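You operate a simulated robot arm through the tools that you are given. There is no shell and no other tool. Be economical: measure what you need, move in short steps, check, and stop when the job is done.

The job below is to be done with a simulated two-armed robot. You get a single attempt, and the scene is never put back.

Task
File each sachet in its own slot, holding the yellow box steady, then slide the box back.
Fine: the box ends between the wax tin and the nut press.

It is judged by the outcome, as a careful person would: the job done as asked, and still so three seconds after it is handed in. It fails if anything else is knocked over, pushed out of place, dropped, spilled or broken.

Robot
Two 7-joint arms with two-finger parallel grippers on one trunk, on a base that drives. Base frame: it is fixed to the floor where the robot stands at the start and does not move with it; the origin is under the middle of the robot, x ahead of it, y to its left, z up. Units: mm, degrees, N and s.
The left shoulder is at the start at [60, 143, 939], the right one opposite. With the tool pointing down near the work surface each hand reaches from about 320 to 740 mm from the robot's upright axis, wherever it stands, measured 20 degrees to its own side. Payload 1.57 kg a hand.
Tool frame (each hand has its own): the origin (TCP) lies between the finger pads and is the grasp point; the fingertips stand 30 mm ahead of it; z points along the fingers, y is the line along which they close. The gripper opens to 110 mm. The fingers are 24 mm wide and 12 mm thick; the gripper's body (48 by 112 mm) begins 78 mm behind the TCP.
Orientation is that of the tool frame in the base frame, as a unit quaternion [w, x, y, z]. With the fingers straight down and closing along the base's y, the tool's x points along the base's -x, its y along +y and its z along -z.

Tools
- The arms move only by the tool arm_command. It takes "left_series", "right_series" or both (then of equal length, played together; a hand with none holds still); each is a list of rows, each a list of 7 numbers: the shift along the tool's x, y, z in units of 300 mm (1.0 is 300 mm), then the turn, a rotation vector about the tool's x, y, z in units of 120 degrees (1.0 is 120 degrees), then the finger opening in mm, from 0 to 110. In form: [[x, y, z, wx, wy, wz, grip], ...]. A call has 1 to 20 rows; each row is the pose to reach, as a shift and turn from the pose commanded when the call began, along the tool's axes at that moment. A call with a number of a shift or a turn outside -1 to 1 is refused whole. Rows are played at 5 a second. More than 50 mm and 8.6 degrees between two rows, or a gripper value outside its range, and nothing of the call is played. A pose out of reach is approached as far as the arm can. The call stops where the force on the tool passes 40 N (or 10 N more than at its start, if that is more) or the arm is blocked; 0.2 s more then pass. Each finger travels about 45 mm/s and halts on what it meets, pressing with about 32 N; the grip force reading is that of the motor and also rises with nothing between the fingers. The clock runs only during rows and for 0.2 s after the last one: add rows that repeat a pose to give the fingers time. It gives the time, the measured TCP pose, the force on the tool (base axes), the opening and the grip force at its end, in the units of the frame above (readings bear some noise).
- Cameras (640 x 400 px; columns grow to the right, rows downward): "scene" is now at [41.6, 15.7, 1542.5]; the picture's right is [0.19, -0.98, 0.00], its down [-0.78, -0.15, -0.61] and it looks along [0.60, 0.11, -0.80] (base axes); focal length 262 px, centre (320, 200). "left" rides on the left gripper at [70, -16, -141] in its tool frame; the picture's right is [0.23, 0.97, 0.00], its down [-0.86, 0.20, -0.48] and it looks along [-0.47, 0.11, 0.88] (tool axes); focal length 222 px, centre (320, 200). "right" rides on the right gripper at [70, 16, -141] in its tool frame; the picture's right is [-0.23, 0.97, 0.00], its down [-0.86, -0.20, -0.48] and it looks along [-0.47, -0.11, 0.88] (tool axes); focal length 222 px, centre (320, 200). There is no depth. A picture from a camera that has moved, and an enlarged one, comes with that camera's place and axes in the base frame and with its lens.
- snapshot(camera): a new picture of that camera. It takes no simulated time.
- lift_body(by): slides the trunk up (or, below 0, down) by that many mm; the arms and the scene camera ride with it, the base frame stays. It gives what a move gives, with no picture.
- base_move(legs): drives the robot by 1 to 6 legs, each [ahead, left, turn to the left] in mm, mm and degrees, along the robot's own axes; the way and the turn of a leg run together, so that a leg with both is an arc; at most 1500 mm and 180 degrees a leg. The arms and the cameras ride along, it lands a little off, and it stops where it bumps. It gives what a move gives.
- head_to(pan, tilt): turns the head with the scene camera to pan (to the left, within 86 degrees either way) and tilt (down, from -29 to 69), counted from straight ahead of the robot. It gives what a move gives.
- inspect(camera, box): a new picture of the part [left, top, right, bottom] of that camera's present view, enlarged. It takes no simulated time.
- job_done(): hands the job in; it is judged then, once.

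Go step by step. Nothing tells you exact positions but the pictures and the camera data: compare them with the known pose of the tool, close in by small moves and look again before you grip or let go. The budget is 120 turns and 92 pictures, counting those below and the enlarged ones. Unless the task says otherwise, let go and move clear before handing in, and close with one line.

The tools are called as name(argument=value, ...) on one line, values as JSON. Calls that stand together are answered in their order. arm_command: Moves the arms, as the interface text tells. Its arguments: {"type":"object","properties":{"left_series":{"type":"array","items":{"type":"array","items":{"type":"number"}}},"right_series":{"type":"array","items":{"type":"array","items":{"type":"number"}}}},"required":[]} The other tools are called the same way: lift_body (by) slides the trunk up or down; base_move (legs) drives the base; head_to (pan, tilt) turns the head that bears the scene camera; snapshot (camera) takes a picture; inspect (camera, box) takes an enlarged picture of a part of a camera's view; job_done () hands the job in.

At the start:

```text
clock: 0.0
left_tcp_pos: [390.7, 247.2, 1084.9]
left_ee_rot: [-0.001, -0.001, 1.0, 0.0]
left_contact_force: [0.4, 0.4, 0.2]
left_grip_width: 110.1
left_grasp_force: 0.1
right_tcp_pos: [438.0, -142.1, 1119.4]
right_ee_rot: [0.0, 0.0, 1.0, 0.0]
right_contact_force: [0.0, -1.2, -0.7]
right_grip_width: 110.1
right_grasp_force: 0.0
trunk travel left (down, up): [-538.0, 52.0]
robot x, y, heading: [2.2, -0.5, -0.0]
head pan, tilt: [10.8, 52.7]
```

scene: 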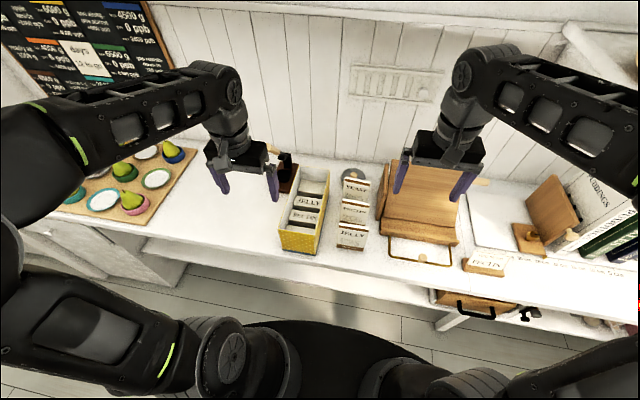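
right: 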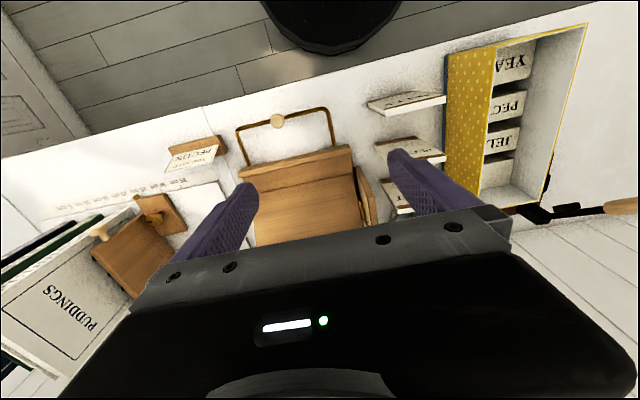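
left: 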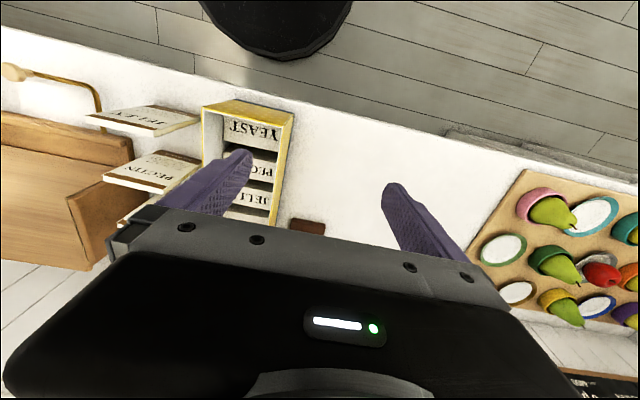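

I see a yellow box with labelled slots at about the middle, three sachets (yeast, pectin, jelly) standing to its right, and various other things. I'll look closer before moving.

inspect(camera="scene", box=[240, 140, 400, 270])

inspect(camera="left", box=[80, 80, 320, 240])

inspect(camera="right", box=[340, 20, 640, 240])

```text
3.08 times, centred on (320, 205) of scene
camera zoom: at [41.6, 15.7, 1542.5], right [0.19, -0.98, 0.0], down [-0.78, -0.15, -0.61], along [0.6, 0.11, -0.8], focal length 804 px, centre (320, 185)
```

zoom: 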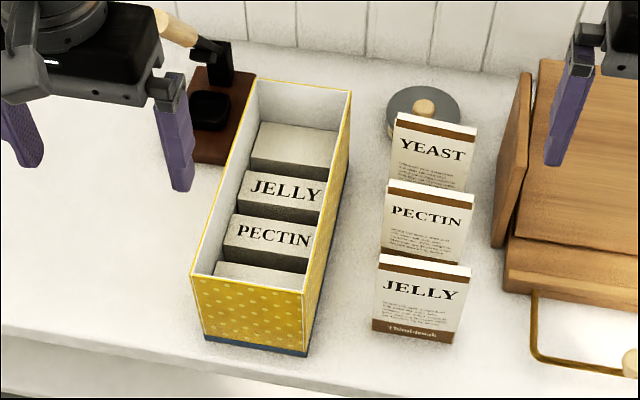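

```text
2.50 times, centred on (200, 160) of left
camera zoom: at [319.9, 229.8, 1227.5], right [-0.23, 0.97, 0.0], down [0.86, 0.2, 0.48], along [0.47, 0.11, -0.88], focal length 555 px, centre (620, 300)
```

zoom: 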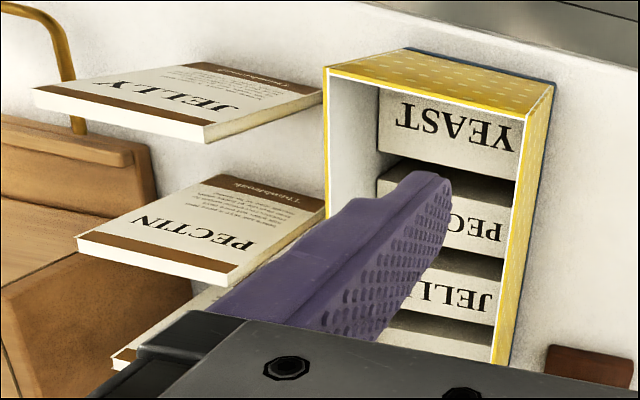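

```text
1.82 times, centred on (490, 130) of right
camera zoom: at [368.1, -127.0, 1260.7], right [0.23, 0.97, 0.0], down [0.86, -0.2, 0.48], along [0.47, -0.11, -0.88], focal length 404 px, centre (11, 327)
```

zoom: 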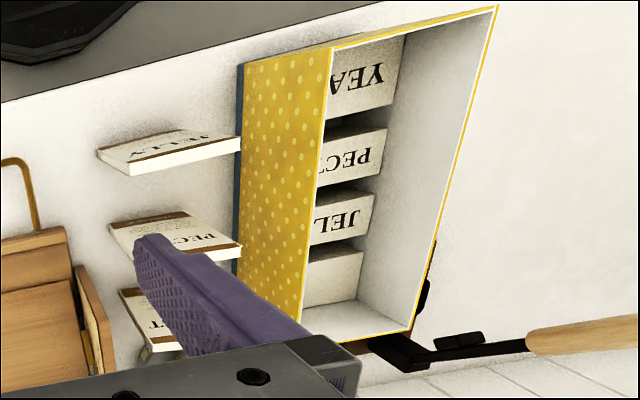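

The box spans roughly x 383–631, y 95–197, top z≈925; the sachets stand to its right. I'll move the hands aside and raise the trunk for a steeper unobstructed view.

arm_command(left_series=[[0, 0.16, 0, 0, 0, 0, 110], [0, 0.32, 0, 0, 0, 0, 110], [0, 0.48, 0, 0, 0, 0, 110]], right_series=[[0, -0.16, 0, 0, 0, 0, 110], [0, -0.32, 0, 0, 0, 0, 110], [0, -0.48, 0, 0, 0, 0, 110]])

lift_body(by=50)

snapshot(camera="scene")

inspect(camera="scene", box=[240, 150, 400, 250])

snapshot(camera="left")

```text
clock: 0.8
left_tcp_pos: [389.2, 387.8, 1083.4]
left_ee_rot: [0.0, 0.0, 1.0, 0.001]
left_contact_force: [0.6, -0.1, 0.5]
left_grip_width: 110.1
left_grasp_force: 0.1
right_tcp_pos: [438.2, -285.3, 1119.4]
right_ee_rot: [0.0, -0.002, 1.0, 0.002]
right_contact_force: [-0.3, -1.6, -0.1]
right_grip_width: 109.6
right_grasp_force: 0.1
trunk travel left (down, up): [-538.0, 52.0]
robot x, y, heading: [-0.3, 2.3, 0.1]
head pan, tilt: [10.8, 52.7]
```

```text
clock: 1.7
left_tcp_pos: [388.8, 388.2, 1132.2]
left_ee_rot: [0.0, 0.0, 1.0, 0.0]
left_contact_force: [-0.8, 0.4, 0.6]
left_grip_width: 110.1
left_grasp_force: 0.1
right_tcp_pos: [438.8, -285.1, 1171.4]
right_ee_rot: [-0.001, 0.002, 1.0, 0.0]
right_contact_force: [0.3, 0.4, -0.2]
right_grip_width: 109.9
right_grasp_force: 0.0
trunk travel left (down, up): [-588.0, 2.0]
robot x, y, heading: [0.7, 0.0, -0.2]
head pan, tilt: [10.8, 52.7]
```

```text
85 pictures are left
camera scene: at [41.8, 15.5, 1592.4], right [0.19, -0.98, 0.0], down [-0.78, -0.15, -0.61], along [0.6, 0.11, -0.8], focal length 262 px, centre (320, 200)
```

scene: 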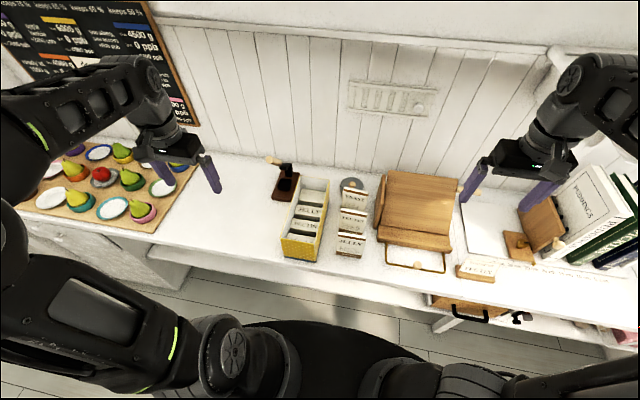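

```text
4.00 times, centred on (320, 200) of scene
camera zoom: at [41.8, 15.5, 1592.4], right [0.19, -0.98, 0.0], down [-0.78, -0.15, -0.61], along [0.6, 0.11, -0.8], focal length 1046 px, centre (320, 200)
```

zoom: 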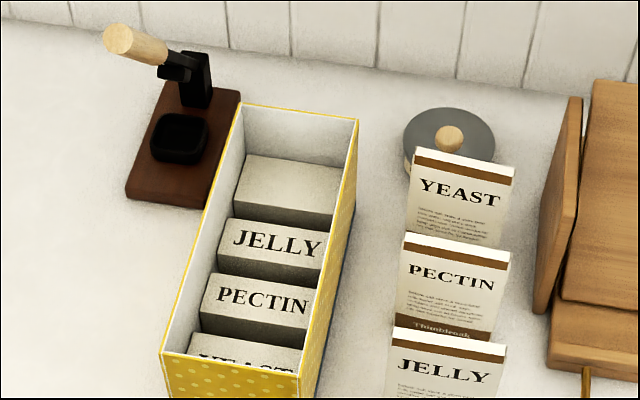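

```text
83 pictures are left
camera left: at [319.6, 373.0, 1275.7], right [-0.23, 0.97, 0.0], down [0.86, 0.2, 0.48], along [0.47, 0.11, -0.88], focal length 222 px, centre (320, 200)
```

left: 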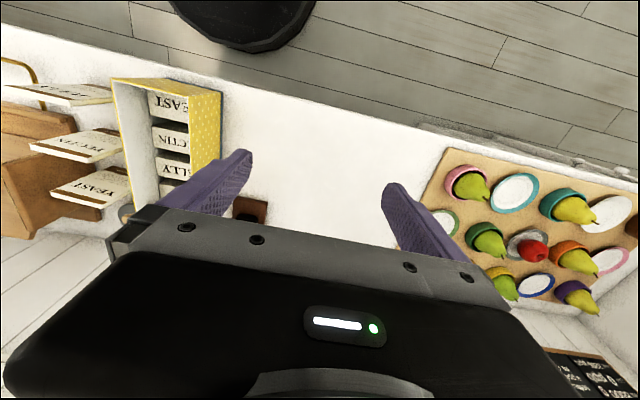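

Four blocks sit in the box (YEAST, PECTIN, JELLY labels, blank), giving three slots, each behind its label. I'll move the left hand's camera over the box for a vertical measuring view.

arm_command(left_series=[[-0.05, -0.14, 0.02, 0, 0, 0, 110], [-0.1, -0.28, 0.05, 0, 0, 0, 110], [-0.15, -0.42, 0.07, 0, 0, 0, 110], [-0.2, -0.56, 0.1, 0, 0, 0, 110], [-0.25, -0.7, 0.12, 0, 0, 0, 110], [-0.3, -0.8, 0.14, 0, 0, 0, 110], [-0.3, -0.8, 0.14, 0, 0, 0, 110]])

snapshot(camera="left")

inspect(camera="left", box=[120, 20, 440, 220])

```text
clock: 3.3
left_tcp_pos: [481.5, 148.8, 1090.2]
left_ee_rot: [0.001, -0.001, 1.0, 0.001]
left_contact_force: [-0.5, 0.1, -0.1]
left_grip_width: 110.1
left_grasp_force: 0.0
right_tcp_pos: [439.4, -283.3, 1169.2]
right_ee_rot: [0.0, 0.0, 1.0, -0.001]
right_contact_force: [0.8, -0.9, 0.2]
right_grip_width: 110.1
right_grasp_force: 0.2
trunk travel left (down, up): [-588.0, 2.0]
robot x, y, heading: [0.4, -1.9, -0.2]
head pan, tilt: [10.8, 52.7]
```

```text
82 pictures are left
camera left: at [409.8, 132.5, 1233.0], right [-0.23, 0.97, 0.0], down [0.85, 0.2, 0.48], along [0.47, 0.11, -0.88], focal length 222 px, centre (320, 200)
```

left: 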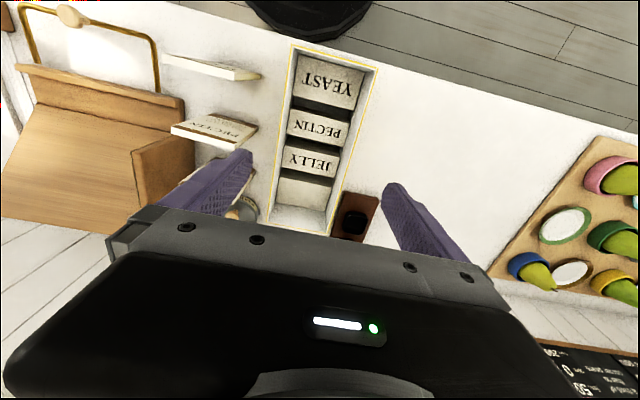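

```text
2.00 times, centred on (280, 120) of left
camera zoom: at [409.8, 132.5, 1233.0], right [-0.23, 0.97, 0.0], down [0.85, 0.2, 0.48], along [0.47, 0.11, -0.88], focal length 444 px, centre (400, 360)
```

zoom: 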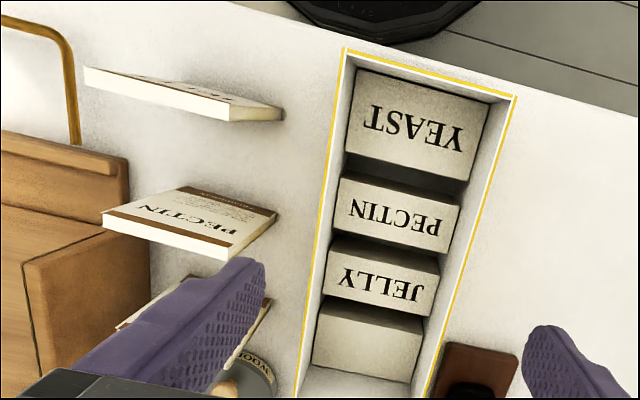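

inspect(camera="left", box=[260, 40, 390, 121])

inspect(camera="left", box=[250, 100, 390, 240])

inspect(camera="left", box=[140, 30, 280, 230])

```text
4.92 times, centred on (325, 80) of left
camera zoom: at [409.8, 132.5, 1233.0], right [-0.23, 0.97, 0.0], down [0.85, 0.2, 0.48], along [0.47, 0.11, -0.88], focal length 1094 px, centre (295, 788)
```

zoom: 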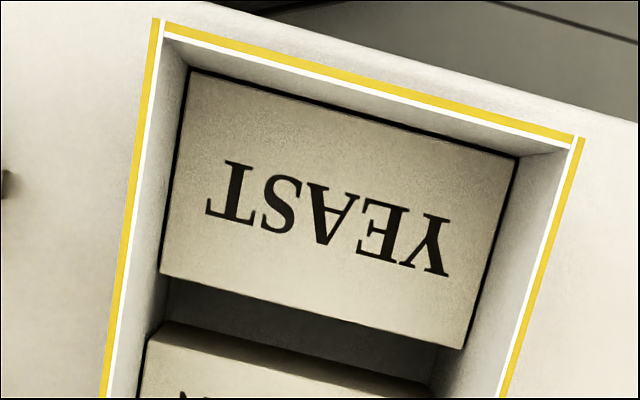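

```text
2.86 times, centred on (320, 170) of left
camera zoom: at [409.8, 132.5, 1233.0], right [-0.23, 0.97, 0.0], down [0.85, 0.2, 0.48], along [0.47, 0.11, -0.88], focal length 635 px, centre (320, 286)
```

zoom: 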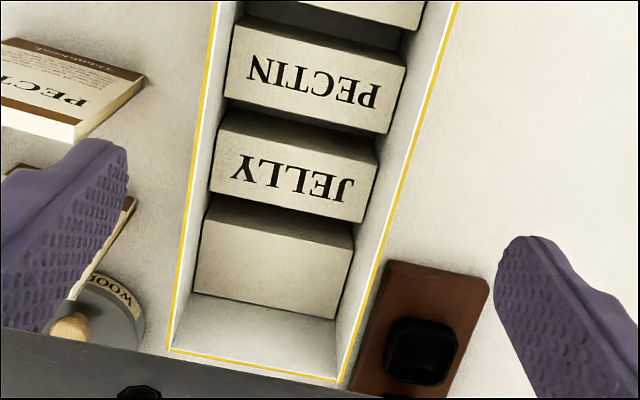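

```text
2.00 times, centred on (210, 130) of left
camera zoom: at [409.8, 132.5, 1233.0], right [-0.23, 0.97, 0.0], down [0.85, 0.2, 0.48], along [0.47, 0.11, -0.88], focal length 444 px, centre (540, 340)
```

zoom: 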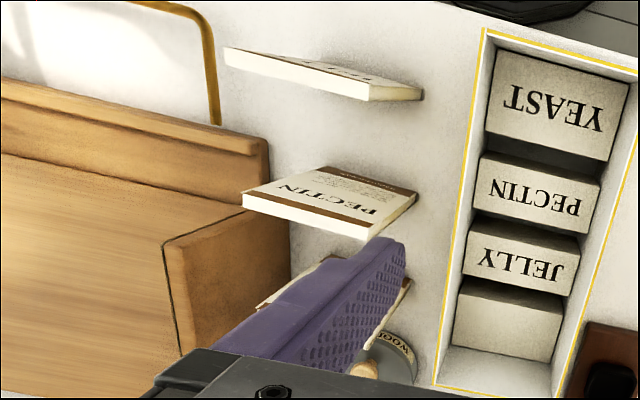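

Measured: slots about x≈451 (yeast), 510 (pectin), 567 (jelly), each ~18 mm wide, block tops z≈861; sachets ~78×10×138 mm at x≈430/515/599, y≈-2. I'll yaw both hands 90° so their fingers close along x, the right going above the JELLY sachet, the left to the box's left.

arm_command(left_series=[[0.03, 0.05, 0, 0, 0, -0.068, 110], [0.06, 0.1, 0, 0, 0, -0.136, 110], [0.09, 0.15, 0, 0, 0, -0.204, 110], [0.12, 0.2, 0, 0, 0, -0.272, 110], [0.15, 0.25, 0, 0, 0, -0.34, 110], [0.18, 0.3, 0, 0, 0, -0.408, 110], [0.21, 0.35, 0, 0, 0, -0.476, 110], [0.24, 0.4, 0, 0, 0, -0.544, 110], [0.27, 0.45, 0, 0, 0, -0.612, 110], [0.3, 0.5, 0, 0, 0, -0.68, 110], [0.32, 0.52, 0, 0, 0, -0.75, 110], [0.32, 0.52, 0, 0, 0, -0.75, 110]], right_series=[[0.0, 0.08, 0, 0, 0, -0.068, 110], [0.0, 0.16, 0, 0, 0, -0.136, 110], [0.01, 0.25, 0.02, 0, 0, -0.204, 110], [0.01, 0.33, 0.04, 0, 0, -0.272, 110], [0.01, 0.42, 0.06, 0, 0, -0.34, 110], [0.02, 0.5, 0.08, 0, 0, -0.408, 110], [0.02, 0.58, 0.1, 0, 0, -0.476, 110], [0.02, 0.67, 0.12, 0, 0, -0.544, 110], [0.03, 0.75, 0.15, 0, 0, -0.612, 90], [0.03, 0.84, 0.18, 0, 0, -0.68, 70], [0.03, 0.933, 0.2, 0, 0, -0.75, 60], [0.03, 0.933, 0.2, 0, 0, -0.75, 60]])

snapshot(camera="scene")

snapshot(camera="right")

```text
clock: 5.9
left_tcp_pos: [383.3, 305.8, 1091.4]
left_ee_rot: [0.0, 0.708, -0.706, 0.0]
left_contact_force: [0.4, -0.1, -0.4]
left_grip_width: 110.0
left_grasp_force: 0.0
right_tcp_pos: [430.3, -3.9, 1109.5]
right_ee_rot: [0.0, 0.708, -0.706, 0.0]
right_contact_force: [-0.2, -0.1, 1.0]
right_grip_width: 60.1
right_grasp_force: 0.0
trunk travel left (down, up): [-588.0, 2.0]
robot x, y, heading: [3.1, 2.7, 0.3]
head pan, tilt: [10.8, 52.7]
```

```text
77 pictures are left
camera scene: at [41.6, 15.3, 1592.5], right [0.19, -0.98, 0.0], down [-0.78, -0.15, -0.61], along [0.6, 0.11, -0.8], focal length 262 px, centre (320, 200)
```

scene: 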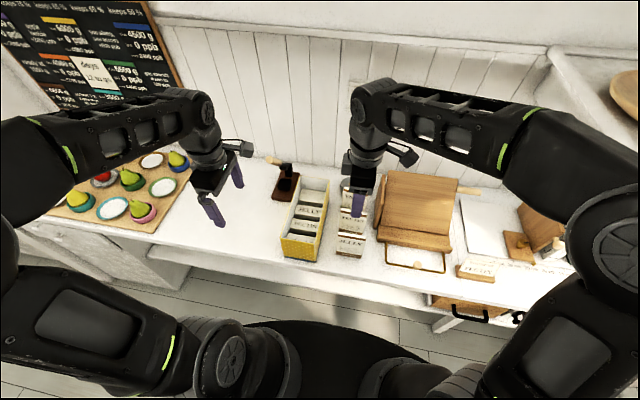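

```text
76 pictures are left
camera right: at [414.7, -73.9, 1251.7], right [-0.97, 0.23, 0.0], down [0.2, 0.86, 0.48], along [0.11, 0.47, -0.88], focal length 222 px, centre (320, 200)
```

right: 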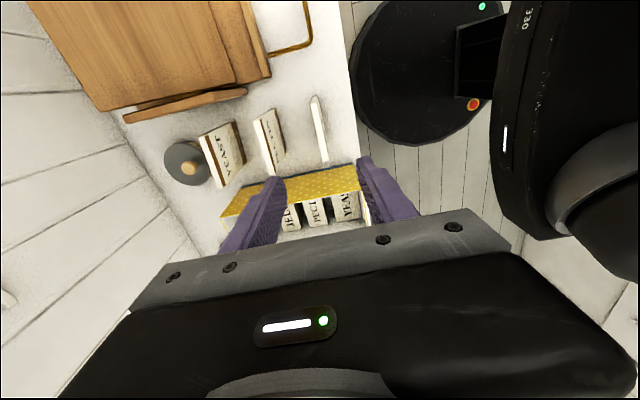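

Both hands reached their yaw. Now I tilt the left hand 45° so it approaches the box's front wall from the left, leaving room for the right hand.

arm_command(left_series=[[0.02, 0, 0.04, 0, 0.0625, 0, 90], [0.04, 0, 0.08, 0, 0.125, 0, 70], [0.07, 0, 0.12, 0, 0.1875, 0, 60], [0.1, 0, 0.16, 0, 0.25, 0, 50], [0.12, 0, 0.2, 0, 0.3125, 0, 50], [0.136, -0.006, 0.25, 0, 0.375, 0, 50], [0.136, -0.006, 0.25, 0, 0.375, 0, 50]])

snapshot(camera="left")

inspect(camera="scene", box=[180, 120, 400, 270])

```text
clock: 7.5
left_tcp_pos: [384.6, 265.0, 1015.4]
left_ee_rot: [-0.271, -0.653, 0.654, -0.271]
left_contact_force: [0.2, -0.9, 0.3]
left_grip_width: 50.2
left_grasp_force: 0.2
right_tcp_pos: [431.0, -3.6, 1110.0]
right_ee_rot: [0.001, 0.707, -0.707, -0.001]
right_contact_force: [0.8, -0.6, -0.4]
right_grip_width: 60.2
right_grasp_force: 0.1
trunk travel left (down, up): [-588.0, 2.0]
robot x, y, heading: [2.7, 2.1, 0.2]
head pan, tilt: [10.8, 52.7]
```

```text
75 pictures are left
camera left: at [400.2, 314.9, 1166.3], right [-0.97, -0.16, 0.16], down [-0.2, 0.94, -0.27], along [-0.11, -0.29, -0.95], focal length 222 px, centre (320, 200)
```

left: 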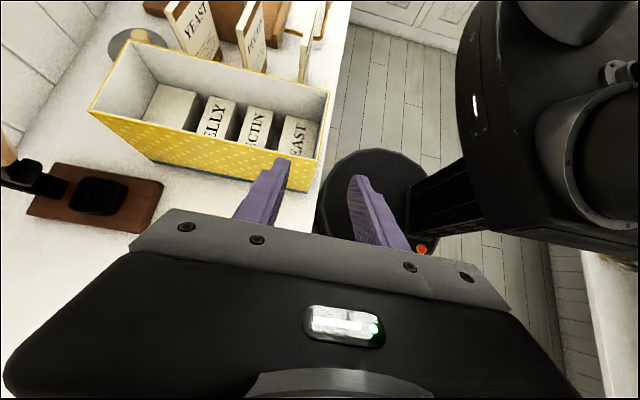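

```text
2.67 times, centred on (290, 195) of scene
camera zoom: at [41.1, 15.4, 1592.5], right [0.19, -0.98, 0.0], down [-0.78, -0.15, -0.61], along [0.6, 0.11, -0.79], focal length 697 px, centre (400, 213)
```

zoom: 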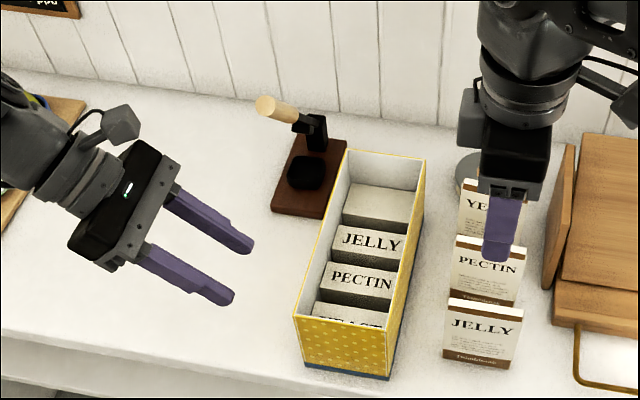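

The front wall measures x≈383–387 and the left TCP is at x≈385. I'll advance along the diagonal and check before closing.

arm_command(left_series=[[0, 0, 0.12, 0, 0, 0, 50], [0, 0, 0.24, 0, 0, 0, 50], [0, 0, 0.33, 0, 0, 0, 50], [0, 0, 0.38, 0, 0, 0, 50], [0, 0, 0.38, 0, 0, 0, 50]])

snapshot(camera="left")

inspect(camera="scene", box=[220, 150, 400, 270])

```text
clock: 8.7
left_tcp_pos: [385.2, 184.0, 935.5]
left_ee_rot: [0.27, 0.654, -0.653, 0.27]
left_contact_force: [0.7, 0.3, -0.2]
left_grip_width: 50.0
left_grasp_force: 0.0
right_tcp_pos: [431.9, -3.2, 1109.9]
right_ee_rot: [0.0, -0.707, 0.707, 0.0]
right_contact_force: [0.2, 0.3, 0.4]
right_grip_width: 59.9
right_grasp_force: 0.0
trunk travel left (down, up): [-588.0, 2.0]
robot x, y, heading: [-4.3, -0.6, 0.1]
head pan, tilt: [10.8, 52.7]
```

```text
73 pictures are left
camera left: at [400.6, 234.3, 1086.2], right [-0.97, -0.16, 0.16], down [-0.2, 0.94, -0.27], along [-0.11, -0.29, -0.95], focal length 222 px, centre (320, 200)
```

left: 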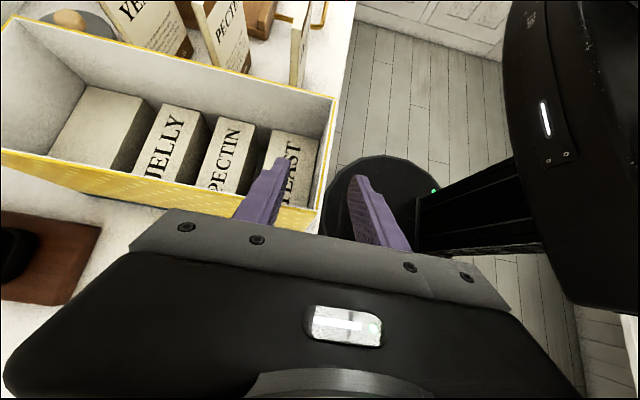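

```text
3.33 times, centred on (310, 210) of scene
camera zoom: at [41.5, 15.7, 1592.5], right [0.19, -0.98, 0.0], down [-0.78, -0.15, -0.61], along [0.6, 0.11, -0.8], focal length 872 px, centre (353, 167)
```

zoom: 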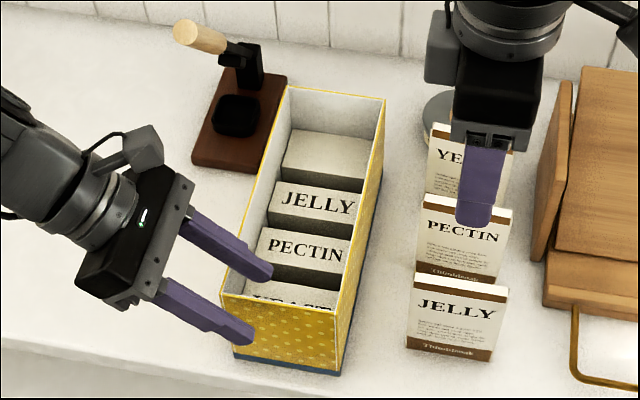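

arm_command(left_series=[[0, 0, 0.05, 0, 0, 0, 50], [0, 0, 0.08, 0, 0, 0, 50], [0, 0, 0.08, 0, 0, 0, 30], [0, 0, 0.08, 0, 0, 0, 15], [0, 0, 0.08, 0, 0, 0, 0], [0, 0, 0.08, 0, 0, 0, 0], [0, 0, 0.08, 0, 0, 0, 0]])

inspect(camera="left", box=[160, 60, 440, 235])

inspect(camera="scene", box=[240, 150, 400, 270])

```text
clock: 10.3
left_tcp_pos: [384.7, 167.4, 918.2]
left_ee_rot: [-0.271, -0.653, 0.654, -0.27]
left_contact_force: [1.7, -0.2, 0.2]
left_grip_width: 3.8
left_grasp_force: 25.0
right_tcp_pos: [431.8, -3.0, 1109.8]
right_ee_rot: [0.0, 0.708, -0.706, 0.0]
right_contact_force: [-1.2, 0.5, 0.6]
right_grip_width: 60.2
right_grasp_force: 0.2
trunk travel left (down, up): [-588.0, 2.0]
robot x, y, heading: [0.5, -0.6, -0.0]
head pan, tilt: [10.8, 52.7]
```

```text
2.29 times, centred on (300, 148) of left
camera zoom: at [400.9, 217.3, 1068.6], right [-0.97, -0.16, 0.16], down [-0.2, 0.94, -0.27], along [-0.11, -0.29, -0.95], focal length 508 px, centre (366, 320)
```

zoom: 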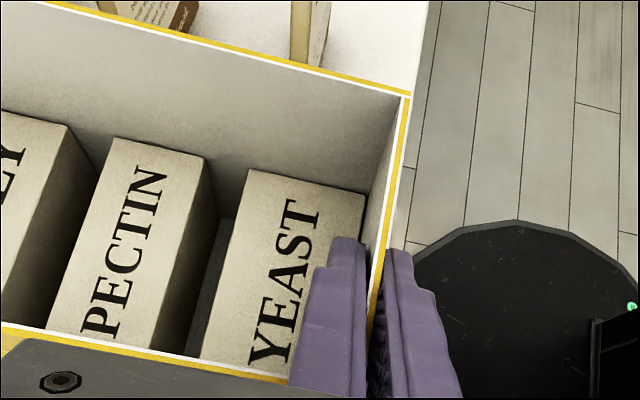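

```text
3.33 times, centred on (320, 210) of scene
camera zoom: at [41.9, 15.8, 1592.4], right [0.19, -0.98, 0.0], down [-0.78, -0.15, -0.61], along [0.6, 0.11, -0.8], focal length 872 px, centre (320, 167)
```

zoom: 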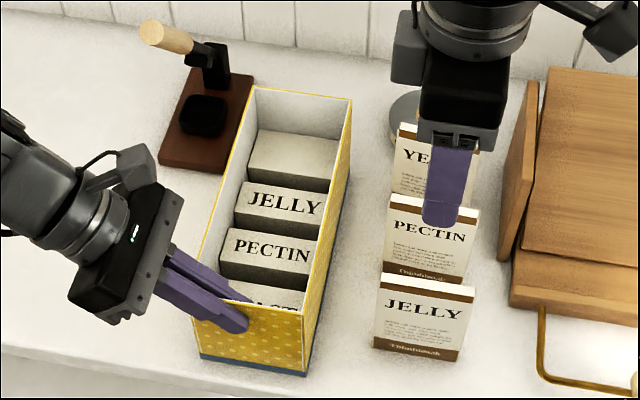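

The box is held (grip 25 N). Now the right hand goes down to just above the JELLY sachet and I check alignment.

arm_command(right_series=[[0, 0, 0.15, 0, 0, 0, 60], [0, 0, 0.3, 0, 0, 0, 60], [0, 0, 0.4, 0, 0, 0, 60], [0, 0, 0.4, 0, 0, 0, 60]])

snapshot(camera="right")

inspect(camera="scene", box=[290, 160, 410, 270])

```text
clock: 11.3
left_tcp_pos: [384.7, 167.0, 917.7]
left_ee_rot: [-0.271, -0.653, 0.653, -0.271]
left_contact_force: [-0.4, -0.3, 0.9]
left_grip_width: 3.7
left_grasp_force: 25.1
right_tcp_pos: [431.7, -3.0, 989.3]
right_ee_rot: [0.0, 0.707, -0.707, 0.0]
right_contact_force: [0.7, 0.4, -0.3]
right_grip_width: 59.7
right_grasp_force: 0.1
trunk travel left (down, up): [-588.0, 2.0]
robot x, y, heading: [-0.8, 2.2, -0.2]
head pan, tilt: [10.8, 52.7]
```

```text
69 pictures are left
camera right: at [415.1, -73.2, 1130.4], right [-0.97, 0.23, 0.0], down [0.2, 0.85, 0.48], along [0.11, 0.47, -0.88], focal length 222 px, centre (320, 200)
```

right: 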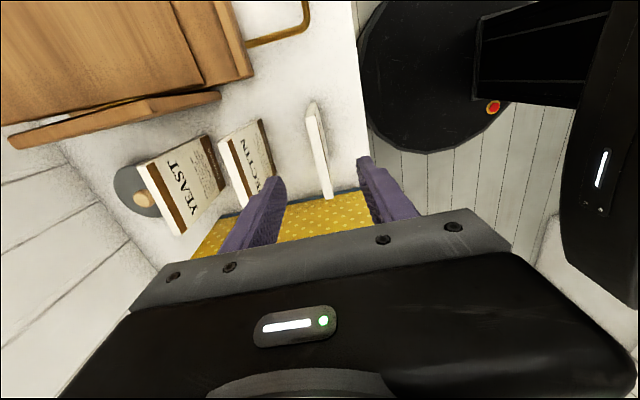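

```text
3.64 times, centred on (350, 215) of scene
camera zoom: at [41.7, 15.8, 1592.4], right [0.19, -0.98, 0.0], down [-0.78, -0.15, -0.61], along [0.6, 0.11, -0.8], focal length 951 px, centre (211, 146)
```

zoom: 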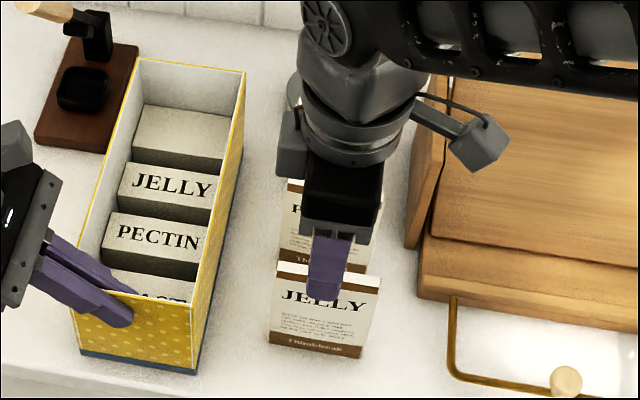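

inspect(camera="right", box=[230, 80, 430, 240])

```text
2.50 times, centred on (330, 160) of right
camera zoom: at [415.1, -73.2, 1130.4], right [-0.97, 0.23, 0.0], down [0.2, 0.85, 0.48], along [0.11, 0.47, -0.88], focal length 555 px, centre (295, 300)
```

zoom: 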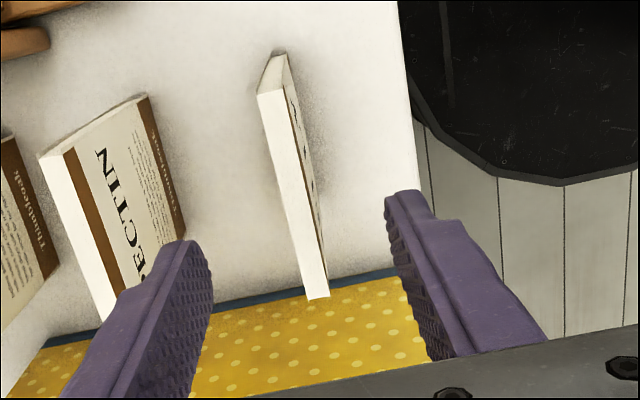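

JELLY is centred at about x≈430, y≈-6. I'll descend and grip it high.

arm_command(right_series=[[0.01, 0.004, 0.12, 0, 0, 0, 60], [0.01, 0.004, 0.22, 0, 0, 0, 60], [0.01, 0.004, 0.265, 0, 0, 0, 60], [0.01, 0.004, 0.265, 0, 0, 0, 60], [0.01, 0.004, 0.265, 0, 0, 0, 40], [0.01, 0.004, 0.265, 0, 0, 0, 20], [0.01, 0.004, 0.265, 0, 0, 0, 4], [0.01, 0.004, 0.265, 0, 0, 0, 0], [0.01, 0.004, 0.265, 0, 0, 0, 0]])

inspect(camera="right", box=[230, 80, 430, 240])

```text
clock: 13.3
left_tcp_pos: [384.6, 165.6, 917.8]
left_ee_rot: [-0.27, -0.653, 0.654, -0.27]
left_contact_force: [0.5, -0.7, 0.1]
left_grip_width: 3.5
left_grasp_force: 25.0
right_tcp_pos: [429.2, -7.1, 908.5]
right_ee_rot: [0.0, 0.707, -0.707, 0.001]
right_contact_force: [1.3, 0.1, -0.2]
right_grip_width: 12.2
right_grasp_force: 29.4
trunk travel left (down, up): [-588.0, 2.0]
robot x, y, heading: [-0.1, 0.3, -0.2]
head pan, tilt: [10.8, 52.7]
```

```text
2.50 times, centred on (330, 160) of right
camera zoom: at [412.5, -77.0, 1050.8], right [-0.97, 0.23, 0.0], down [0.2, 0.85, 0.48], along [0.11, 0.47, -0.88], focal length 555 px, centre (295, 300)
```

zoom: 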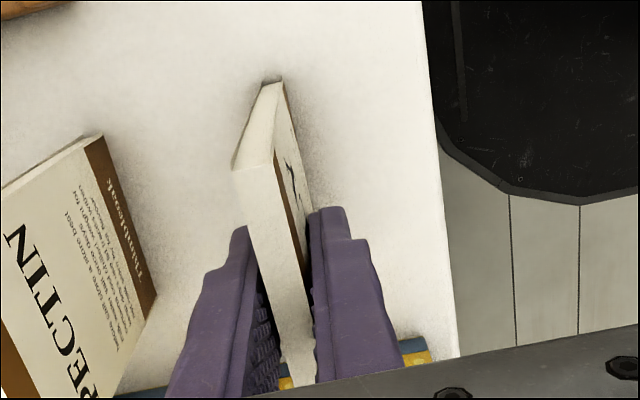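

Gripped at 12 mm. Lift straight up, then carry it over the box above the JELLY slot.

arm_command(right_series=[[0, 0, -0.06, 0, 0, 0, 0], [0, 0, -0.2, 0, 0, 0, 0], [0, 0, -0.36, 0, 0, 0, 0], [0, 0, -0.52, 0, 0, 0, 0], [-0.12, 0, -0.53, 0, 0, 0, 0], [-0.26, -0.05, -0.53, 0, 0, 0, 0], [-0.4, -0.15, -0.53, 0, 0, 0, 0], [-0.518, -0.26, -0.53, 0, 0, 0, 0], [-0.518, -0.38, -0.53, 0, 0, 0, 0], [-0.518, -0.46, -0.53, 0, 0, 0, 0], [-0.518, -0.46, -0.53, 0, 0, 0, 0]])

snapshot(camera="right")

snapshot(camera="left")

snapshot(camera="scene")

```text
refused: row 7 steps farther than a row can; nothing moved
```

```text
65 pictures are left
camera right: at [412.5, -77.0, 1050.8], right [-0.97, 0.23, 0.0], down [0.2, 0.85, 0.48], along [0.11, 0.47, -0.88], focal length 222 px, centre (320, 200)
```

right: 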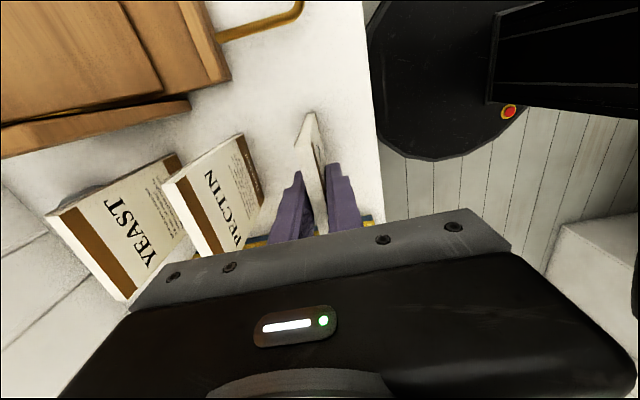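

```text
64 pictures are left
camera left: at [400.7, 217.3, 1068.6], right [-0.97, -0.16, 0.16], down [-0.2, 0.94, -0.27], along [-0.11, -0.29, -0.95], focal length 222 px, centre (320, 200)
```

left: 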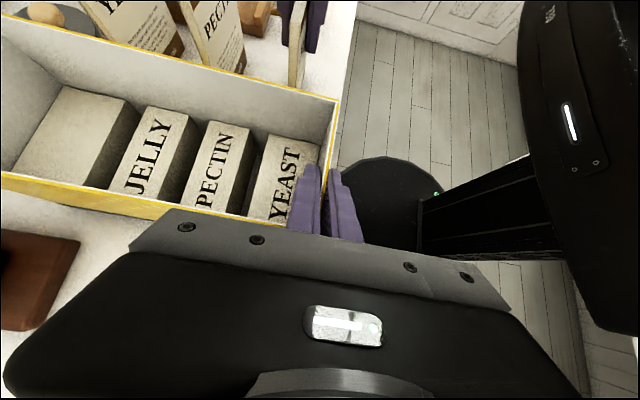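

```text
63 pictures are left
camera scene: at [41.8, 15.8, 1592.4], right [0.19, -0.98, 0.0], down [-0.78, -0.15, -0.61], along [0.6, 0.11, -0.8], focal length 262 px, centre (320, 200)
```

scene: 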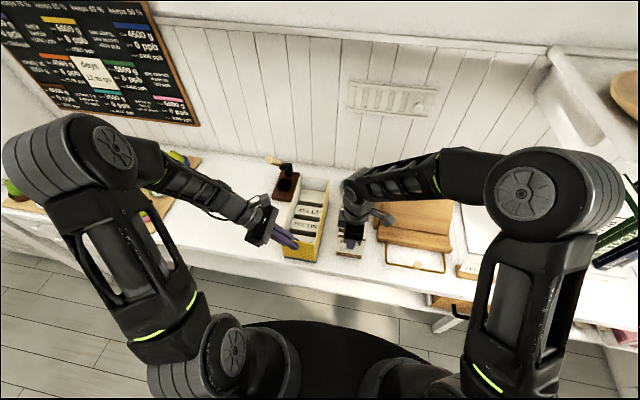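

arm_command(right_series=[[0, 0, -0.06, 0, 0, 0, 0], [0, 0, -0.2, 0, 0, 0, 0], [0, 0, -0.36, 0, 0, 0, 0], [0, 0, -0.52, 0, 0, 0, 0], [-0.12, 0, -0.53, 0, 0, 0, 0], [-0.26, -0.05, -0.53, 0, 0, 0, 0], [-0.38, -0.12, -0.53, 0, 0, 0, 0], [-0.48, -0.22, -0.53, 0, 0, 0, 0], [-0.518, -0.34, -0.53, 0, 0, 0, 0], [-0.518, -0.46, -0.53, 0, 0, 0, 0], [-0.518, -0.46, -0.53, 0, 0, 0, 0]])

snapshot(camera="right")

inspect(camera="left", box=[40, 60, 340, 240])

inspect(camera="scene", box=[220, 120, 400, 270])

```text
clock: 15.7
left_tcp_pos: [384.6, 166.5, 918.0]
left_ee_rot: [0.271, 0.653, -0.653, 0.272]
left_contact_force: [-0.2, 0.3, -0.4]
left_grip_width: 4.0
left_grasp_force: 25.1
right_tcp_pos: [522.8, 145.1, 1069.9]
right_ee_rot: [0.0, 0.708, -0.706, 0.001]
right_contact_force: [-0.3, 0.7, -0.1]
right_grip_width: 12.4
right_grasp_force: 29.6
right hand out of reach, approached as far as the arm can: row 9, 10, 11
trunk travel left (down, up): [-588.0, 2.0]
robot x, y, heading: [2.5, -0.0, 0.1]
head pan, tilt: [10.8, 52.7]
```

```text
62 pictures are left
camera right: at [505.0, 74.4, 1211.4], right [-0.97, 0.23, 0.0], down [0.2, 0.85, 0.48], along [0.11, 0.47, -0.88], focal length 222 px, centre (320, 200)
```

right: 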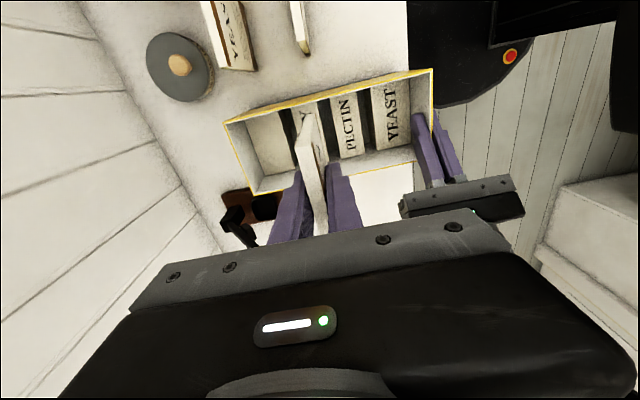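

```text
2.13 times, centred on (190, 150) of left
camera zoom: at [400.7, 217.4, 1068.6], right [-0.97, -0.16, 0.16], down [-0.2, 0.94, -0.27], along [-0.11, -0.29, -0.95], focal length 474 px, centre (597, 307)
```

zoom: 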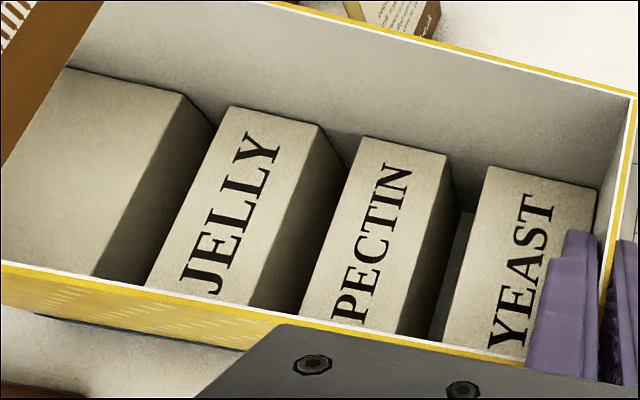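

```text
2.67 times, centred on (310, 195) of scene
camera zoom: at [41.7, 15.9, 1592.4], right [0.19, -0.98, 0.0], down [-0.78, -0.15, -0.61], along [0.6, 0.11, -0.8], focal length 697 px, centre (347, 213)
```

zoom: 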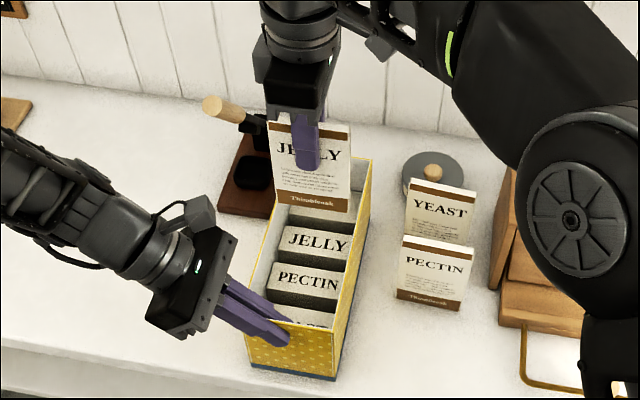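

The right arm runs out of reach at this height (x≈523 of the ≈563 needed), though lower down it reaches farther. I'll come back a bit, lower inside the box above the block tops (z≈868), then measure.

arm_command(right_series=[[0, 0.1, 0, 0, 0, 0, 0], [0, 0.17, 0.0, 0, 0, 0, 0], [0, 0.17, 0.0, 0, 0, 0, 0]])

```text
clock: 16.5
left_tcp_pos: [385.0, 166.9, 917.5]
left_ee_rot: [0.27, 0.653, -0.653, 0.271]
left_contact_force: [-0.4, 1.4, -0.4]
left_grip_width: 3.9
left_grasp_force: 24.8
right_tcp_pos: [471.5, 145.7, 1071.2]
right_ee_rot: [0.0, -0.706, 0.708, 0.0]
right_contact_force: [0.1, -0.6, 0.1]
right_grip_width: 12.2
right_grasp_force: 29.7
trunk travel left (down, up): [-588.0, 2.0]
robot x, y, heading: [-2.7, -2.2, -0.1]
head pan, tilt: [10.8, 52.7]
```

arm_command(right_series=[[-0.007, -0.1, 0.0, 0, 0, 0, 0], [-0.007, -0.1, 0.14, 0, 0, 0, 0], [-0.007, -0.1, 0.24, 0, 0, 0, 0], [-0.007, -0.1, 0.287, 0, 0, 0, 0], [-0.007, -0.2, 0.287, 0, 0, 0, 0], [-0.007, -0.305, 0.287, 0, 0, 0, 0], [-0.007, -0.305, 0.287, 0, 0, 0, 0]])

snapshot(camera="right")

inspect(camera="left", box=[0, 20, 320, 240])

```text
clock: 18.1
left_tcp_pos: [384.4, 166.9, 918.4]
left_ee_rot: [-0.27, -0.653, 0.654, -0.27]
left_contact_force: [-0.7, -0.2, 0.3]
left_grip_width: 3.8
left_grasp_force: 24.8
right_tcp_pos: [562.6, 148.2, 984.1]
right_ee_rot: [0.001, -0.707, 0.707, 0.0]
right_contact_force: [0.9, 1.0, 0.2]
right_grip_width: 12.1
right_grasp_force: 29.3
trunk travel left (down, up): [-588.0, 2.0]
robot x, y, heading: [-2.3, 1.1, -0.2]
head pan, tilt: [10.8, 52.7]
```

```text
59 pictures are left
camera right: at [546.3, 78.1, 1125.8], right [-0.97, 0.23, 0.0], down [0.2, 0.86, 0.48], along [0.11, 0.47, -0.88], focal length 222 px, centre (320, 200)
```

right: 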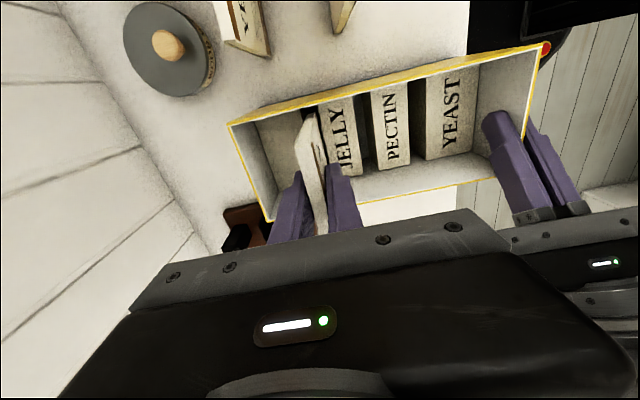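

```text
1.82 times, centred on (160, 130) of left
camera zoom: at [400.8, 217.3, 1068.6], right [-0.97, -0.16, 0.16], down [-0.2, 0.94, -0.27], along [-0.11, -0.29, -0.95], focal length 404 px, centre (611, 327)
```

zoom: 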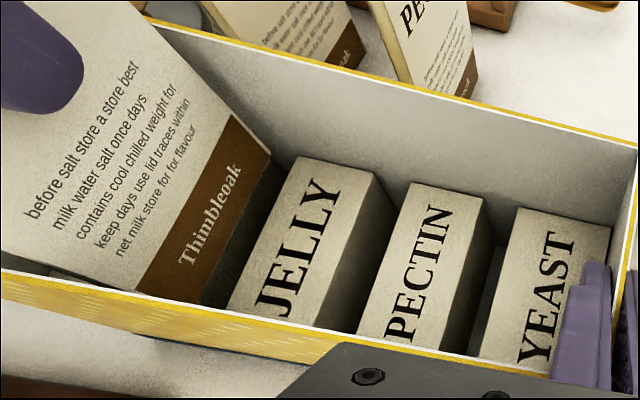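

inspect(camera="right", box=[220, 80, 380, 220])

inspect(camera="left", box=[60, 80, 200, 210])

```text
2.86 times, centred on (300, 150) of right
camera zoom: at [546.3, 78.1, 1125.8], right [-0.97, 0.23, 0.0], down [0.2, 0.86, 0.48], along [0.11, 0.47, -0.88], focal length 635 px, centre (377, 343)
```

zoom: 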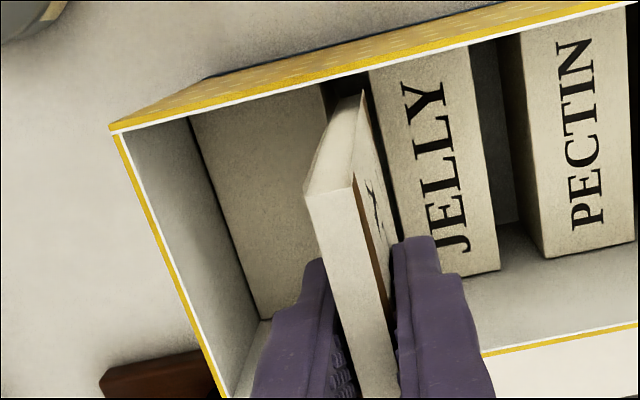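

```text
3.08 times, centred on (130, 145) of left
camera zoom: at [400.8, 217.3, 1068.6], right [-0.97, -0.16, 0.16], down [-0.2, 0.94, -0.27], along [-0.11, -0.29, -0.95], focal length 684 px, centre (905, 369)
```

zoom: 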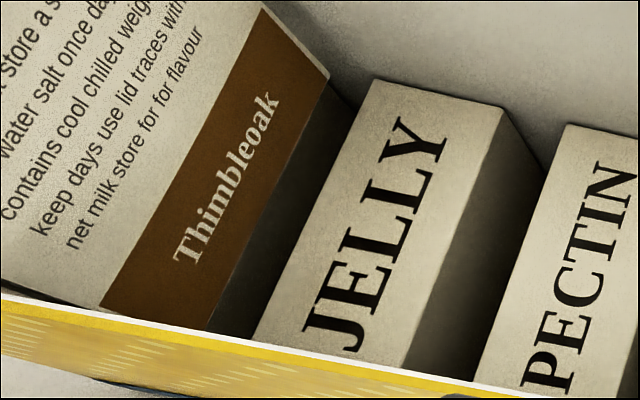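

Sachet hovers centred over the JELLY slot (555–572 vs sachet 558–570). Lower slowly, first a third of the way in.

arm_command(right_series=[[0, 0.002, 0.02, 0, 0, 0, 0], [0, 0.002, 0.04, 0, 0, 0, 0], [0, 0.002, 0.06, 0, 0, 0, 0], [0, 0.002, 0.08, 0, 0, 0, 0], [0, 0.002, 0.1, 0, 0, 0, 0]])

inspect(camera="right", box=[220, 80, 380, 220])

```text
clock: 19.3
left_tcp_pos: [384.1, 165.4, 919.1]
left_ee_rot: [0.27, 0.654, -0.652, 0.271]
left_contact_force: [-3.0, -1.5, 1.4]
left_grip_width: 3.8
left_grasp_force: 24.4
right_tcp_pos: [560.7, 147.6, 952.9]
right_ee_rot: [-0.001, -0.707, 0.708, 0.0]
right_contact_force: [1.7, 0.0, 0.0]
right_grip_width: 12.2
right_grasp_force: 29.6
trunk travel left (down, up): [-588.0, 2.0]
robot x, y, heading: [0.1, 2.1, 0.2]
head pan, tilt: [10.8, 52.7]
```

```text
2.86 times, centred on (300, 150) of right
camera zoom: at [545.2, 77.5, 1095.4], right [-0.97, 0.23, 0.0], down [0.2, 0.86, 0.48], along [0.11, 0.47, -0.88], focal length 635 px, centre (377, 343)
```

zoom: 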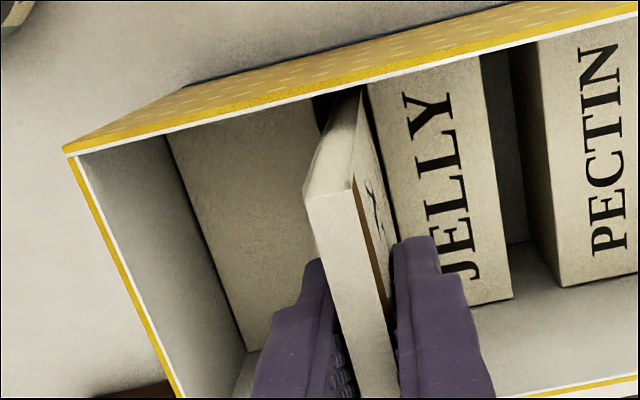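

It is entering the slot, a touch near the JELLY block; I'll shift 1.5 mm back and continue down.

arm_command(right_series=[[0, -0.005, 0.02, 0, 0, 0, 0], [0, -0.005, 0.04, 0, 0, 0, 0], [0, -0.005, 0.06, 0, 0, 0, 0], [0, -0.005, 0.08, 0, 0, 0, 0], [0, -0.005, 0.1, 0, 0, 0, 0], [0, -0.005, 0.115, 0, 0, 0, 0], [0, -0.005, 0.125, 0, 0, 0, 0]])

inspect(camera="right", box=[220, 80, 380, 220])

inspect(camera="left", box=[0, 20, 320, 240])

```text
clock: 20.9
left_tcp_pos: [385.7, 167.4, 917.4]
left_ee_rot: [0.271, 0.653, -0.653, 0.271]
left_contact_force: [-0.5, -2.7, 1.2]
left_grip_width: 3.8
left_grasp_force: 24.6
right_tcp_pos: [564.0, 147.6, 917.0]
right_ee_rot: [0.0, 0.707, -0.707, 0.001]
right_contact_force: [-0.6, 0.3, -0.6]
right_grip_width: 12.2
right_grasp_force: 29.2
trunk travel left (down, up): [-588.0, 2.0]
robot x, y, heading: [-0.2, -4.0, 0.1]
head pan, tilt: [10.8, 52.7]
```

```text
2.86 times, centred on (300, 150) of right
camera zoom: at [545.8, 77.5, 1058.6], right [-0.97, 0.23, 0.0], down [0.2, 0.86, 0.48], along [0.11, 0.47, -0.88], focal length 635 px, centre (377, 343)
```

zoom: 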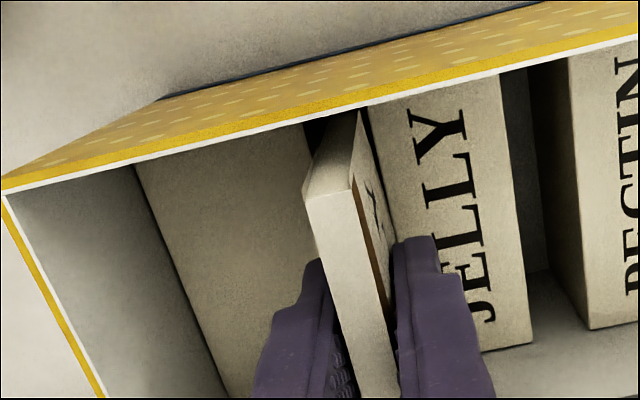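

```text
1.82 times, centred on (160, 130) of left
camera zoom: at [400.6, 217.1, 1068.7], right [-0.97, -0.16, 0.16], down [-0.2, 0.94, -0.27], along [-0.11, -0.29, -0.95], focal length 404 px, centre (611, 327)
```

zoom: 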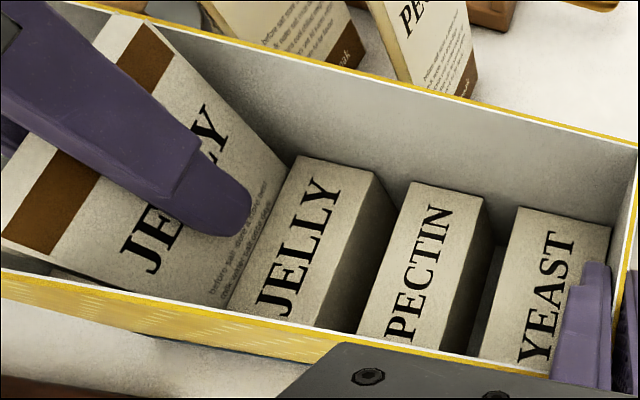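

Almost seated; lower the last millimetres until it rests.

arm_command(right_series=[[0, 0, 0.007, 0, 0, 0, 0], [0, 0, 0.013, 0, 0, 0, 0], [0, 0, 0.02, 0, 0, 0, 0]])

```text
clock: 21.7
left_tcp_pos: [385.2, 167.3, 918.1]
left_ee_rot: [0.27, 0.653, -0.653, 0.271]
left_contact_force: [1.3, -2.4, 0.4]
left_grip_width: 4.1
left_grasp_force: 24.6
right_tcp_pos: [562.7, 148.0, 912.1]
right_ee_rot: [0.001, -0.707, 0.707, 0.001]
right_contact_force: [-0.9, -0.9, 4.4]
right_grip_width: 12.0
right_grasp_force: 29.5
trunk travel left (down, up): [-588.0, 2.0]
robot x, y, heading: [-1.5, -2.6, 0.2]
head pan, tilt: [10.8, 52.7]
```

Contact with the floor (4.4 N). Release and rise straight.

arm_command(right_series=[[0, 0, 0, 0, 0, 0, 20], [0, 0, 0, 0, 0, 0, 32], [0, 0, 0, 0, 0, 0, 32], [0, 0, -0.08, 0, 0, 0, 32], [0, 0, -0.16, 0, 0, 0, 32], [0, 0, -0.23, 0, 0, 0, 32], [0, 0, -0.23, 0, 0, 0, 32]])

inspect(camera="left", box=[0, 0, 320, 240])

```text
clock: 23.3
left_tcp_pos: [385.9, 167.6, 917.0]
left_ee_rot: [-0.271, -0.653, 0.654, -0.271]
left_contact_force: [0.1, -2.3, 2.9]
left_grip_width: 4.0
left_grasp_force: 25.3
right_tcp_pos: [562.9, 146.5, 981.3]
right_ee_rot: [0.0, 0.707, -0.707, 0.0]
right_contact_force: [-0.7, -0.1, -0.2]
right_grip_width: 31.8
right_grasp_force: 0.0
trunk travel left (down, up): [-588.0, 2.0]
robot x, y, heading: [-2.6, -0.6, -0.0]
head pan, tilt: [10.8, 52.7]
```

```text
1.67 times, centred on (160, 120) of left
camera zoom: at [400.6, 217.1, 1068.7], right [-0.97, -0.16, 0.16], down [-0.2, 0.94, -0.27], along [-0.11, -0.29, -0.95], focal length 370 px, centre (587, 333)
```

zoom: 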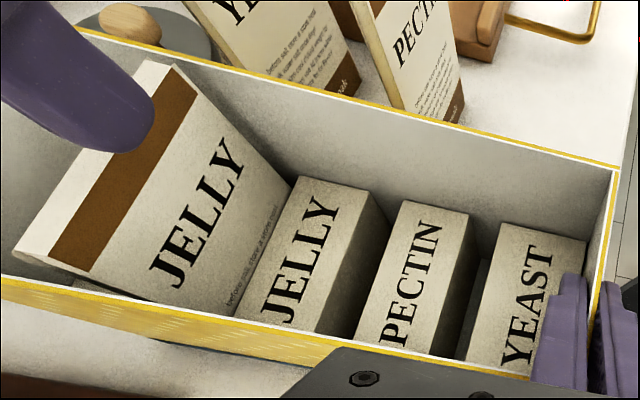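

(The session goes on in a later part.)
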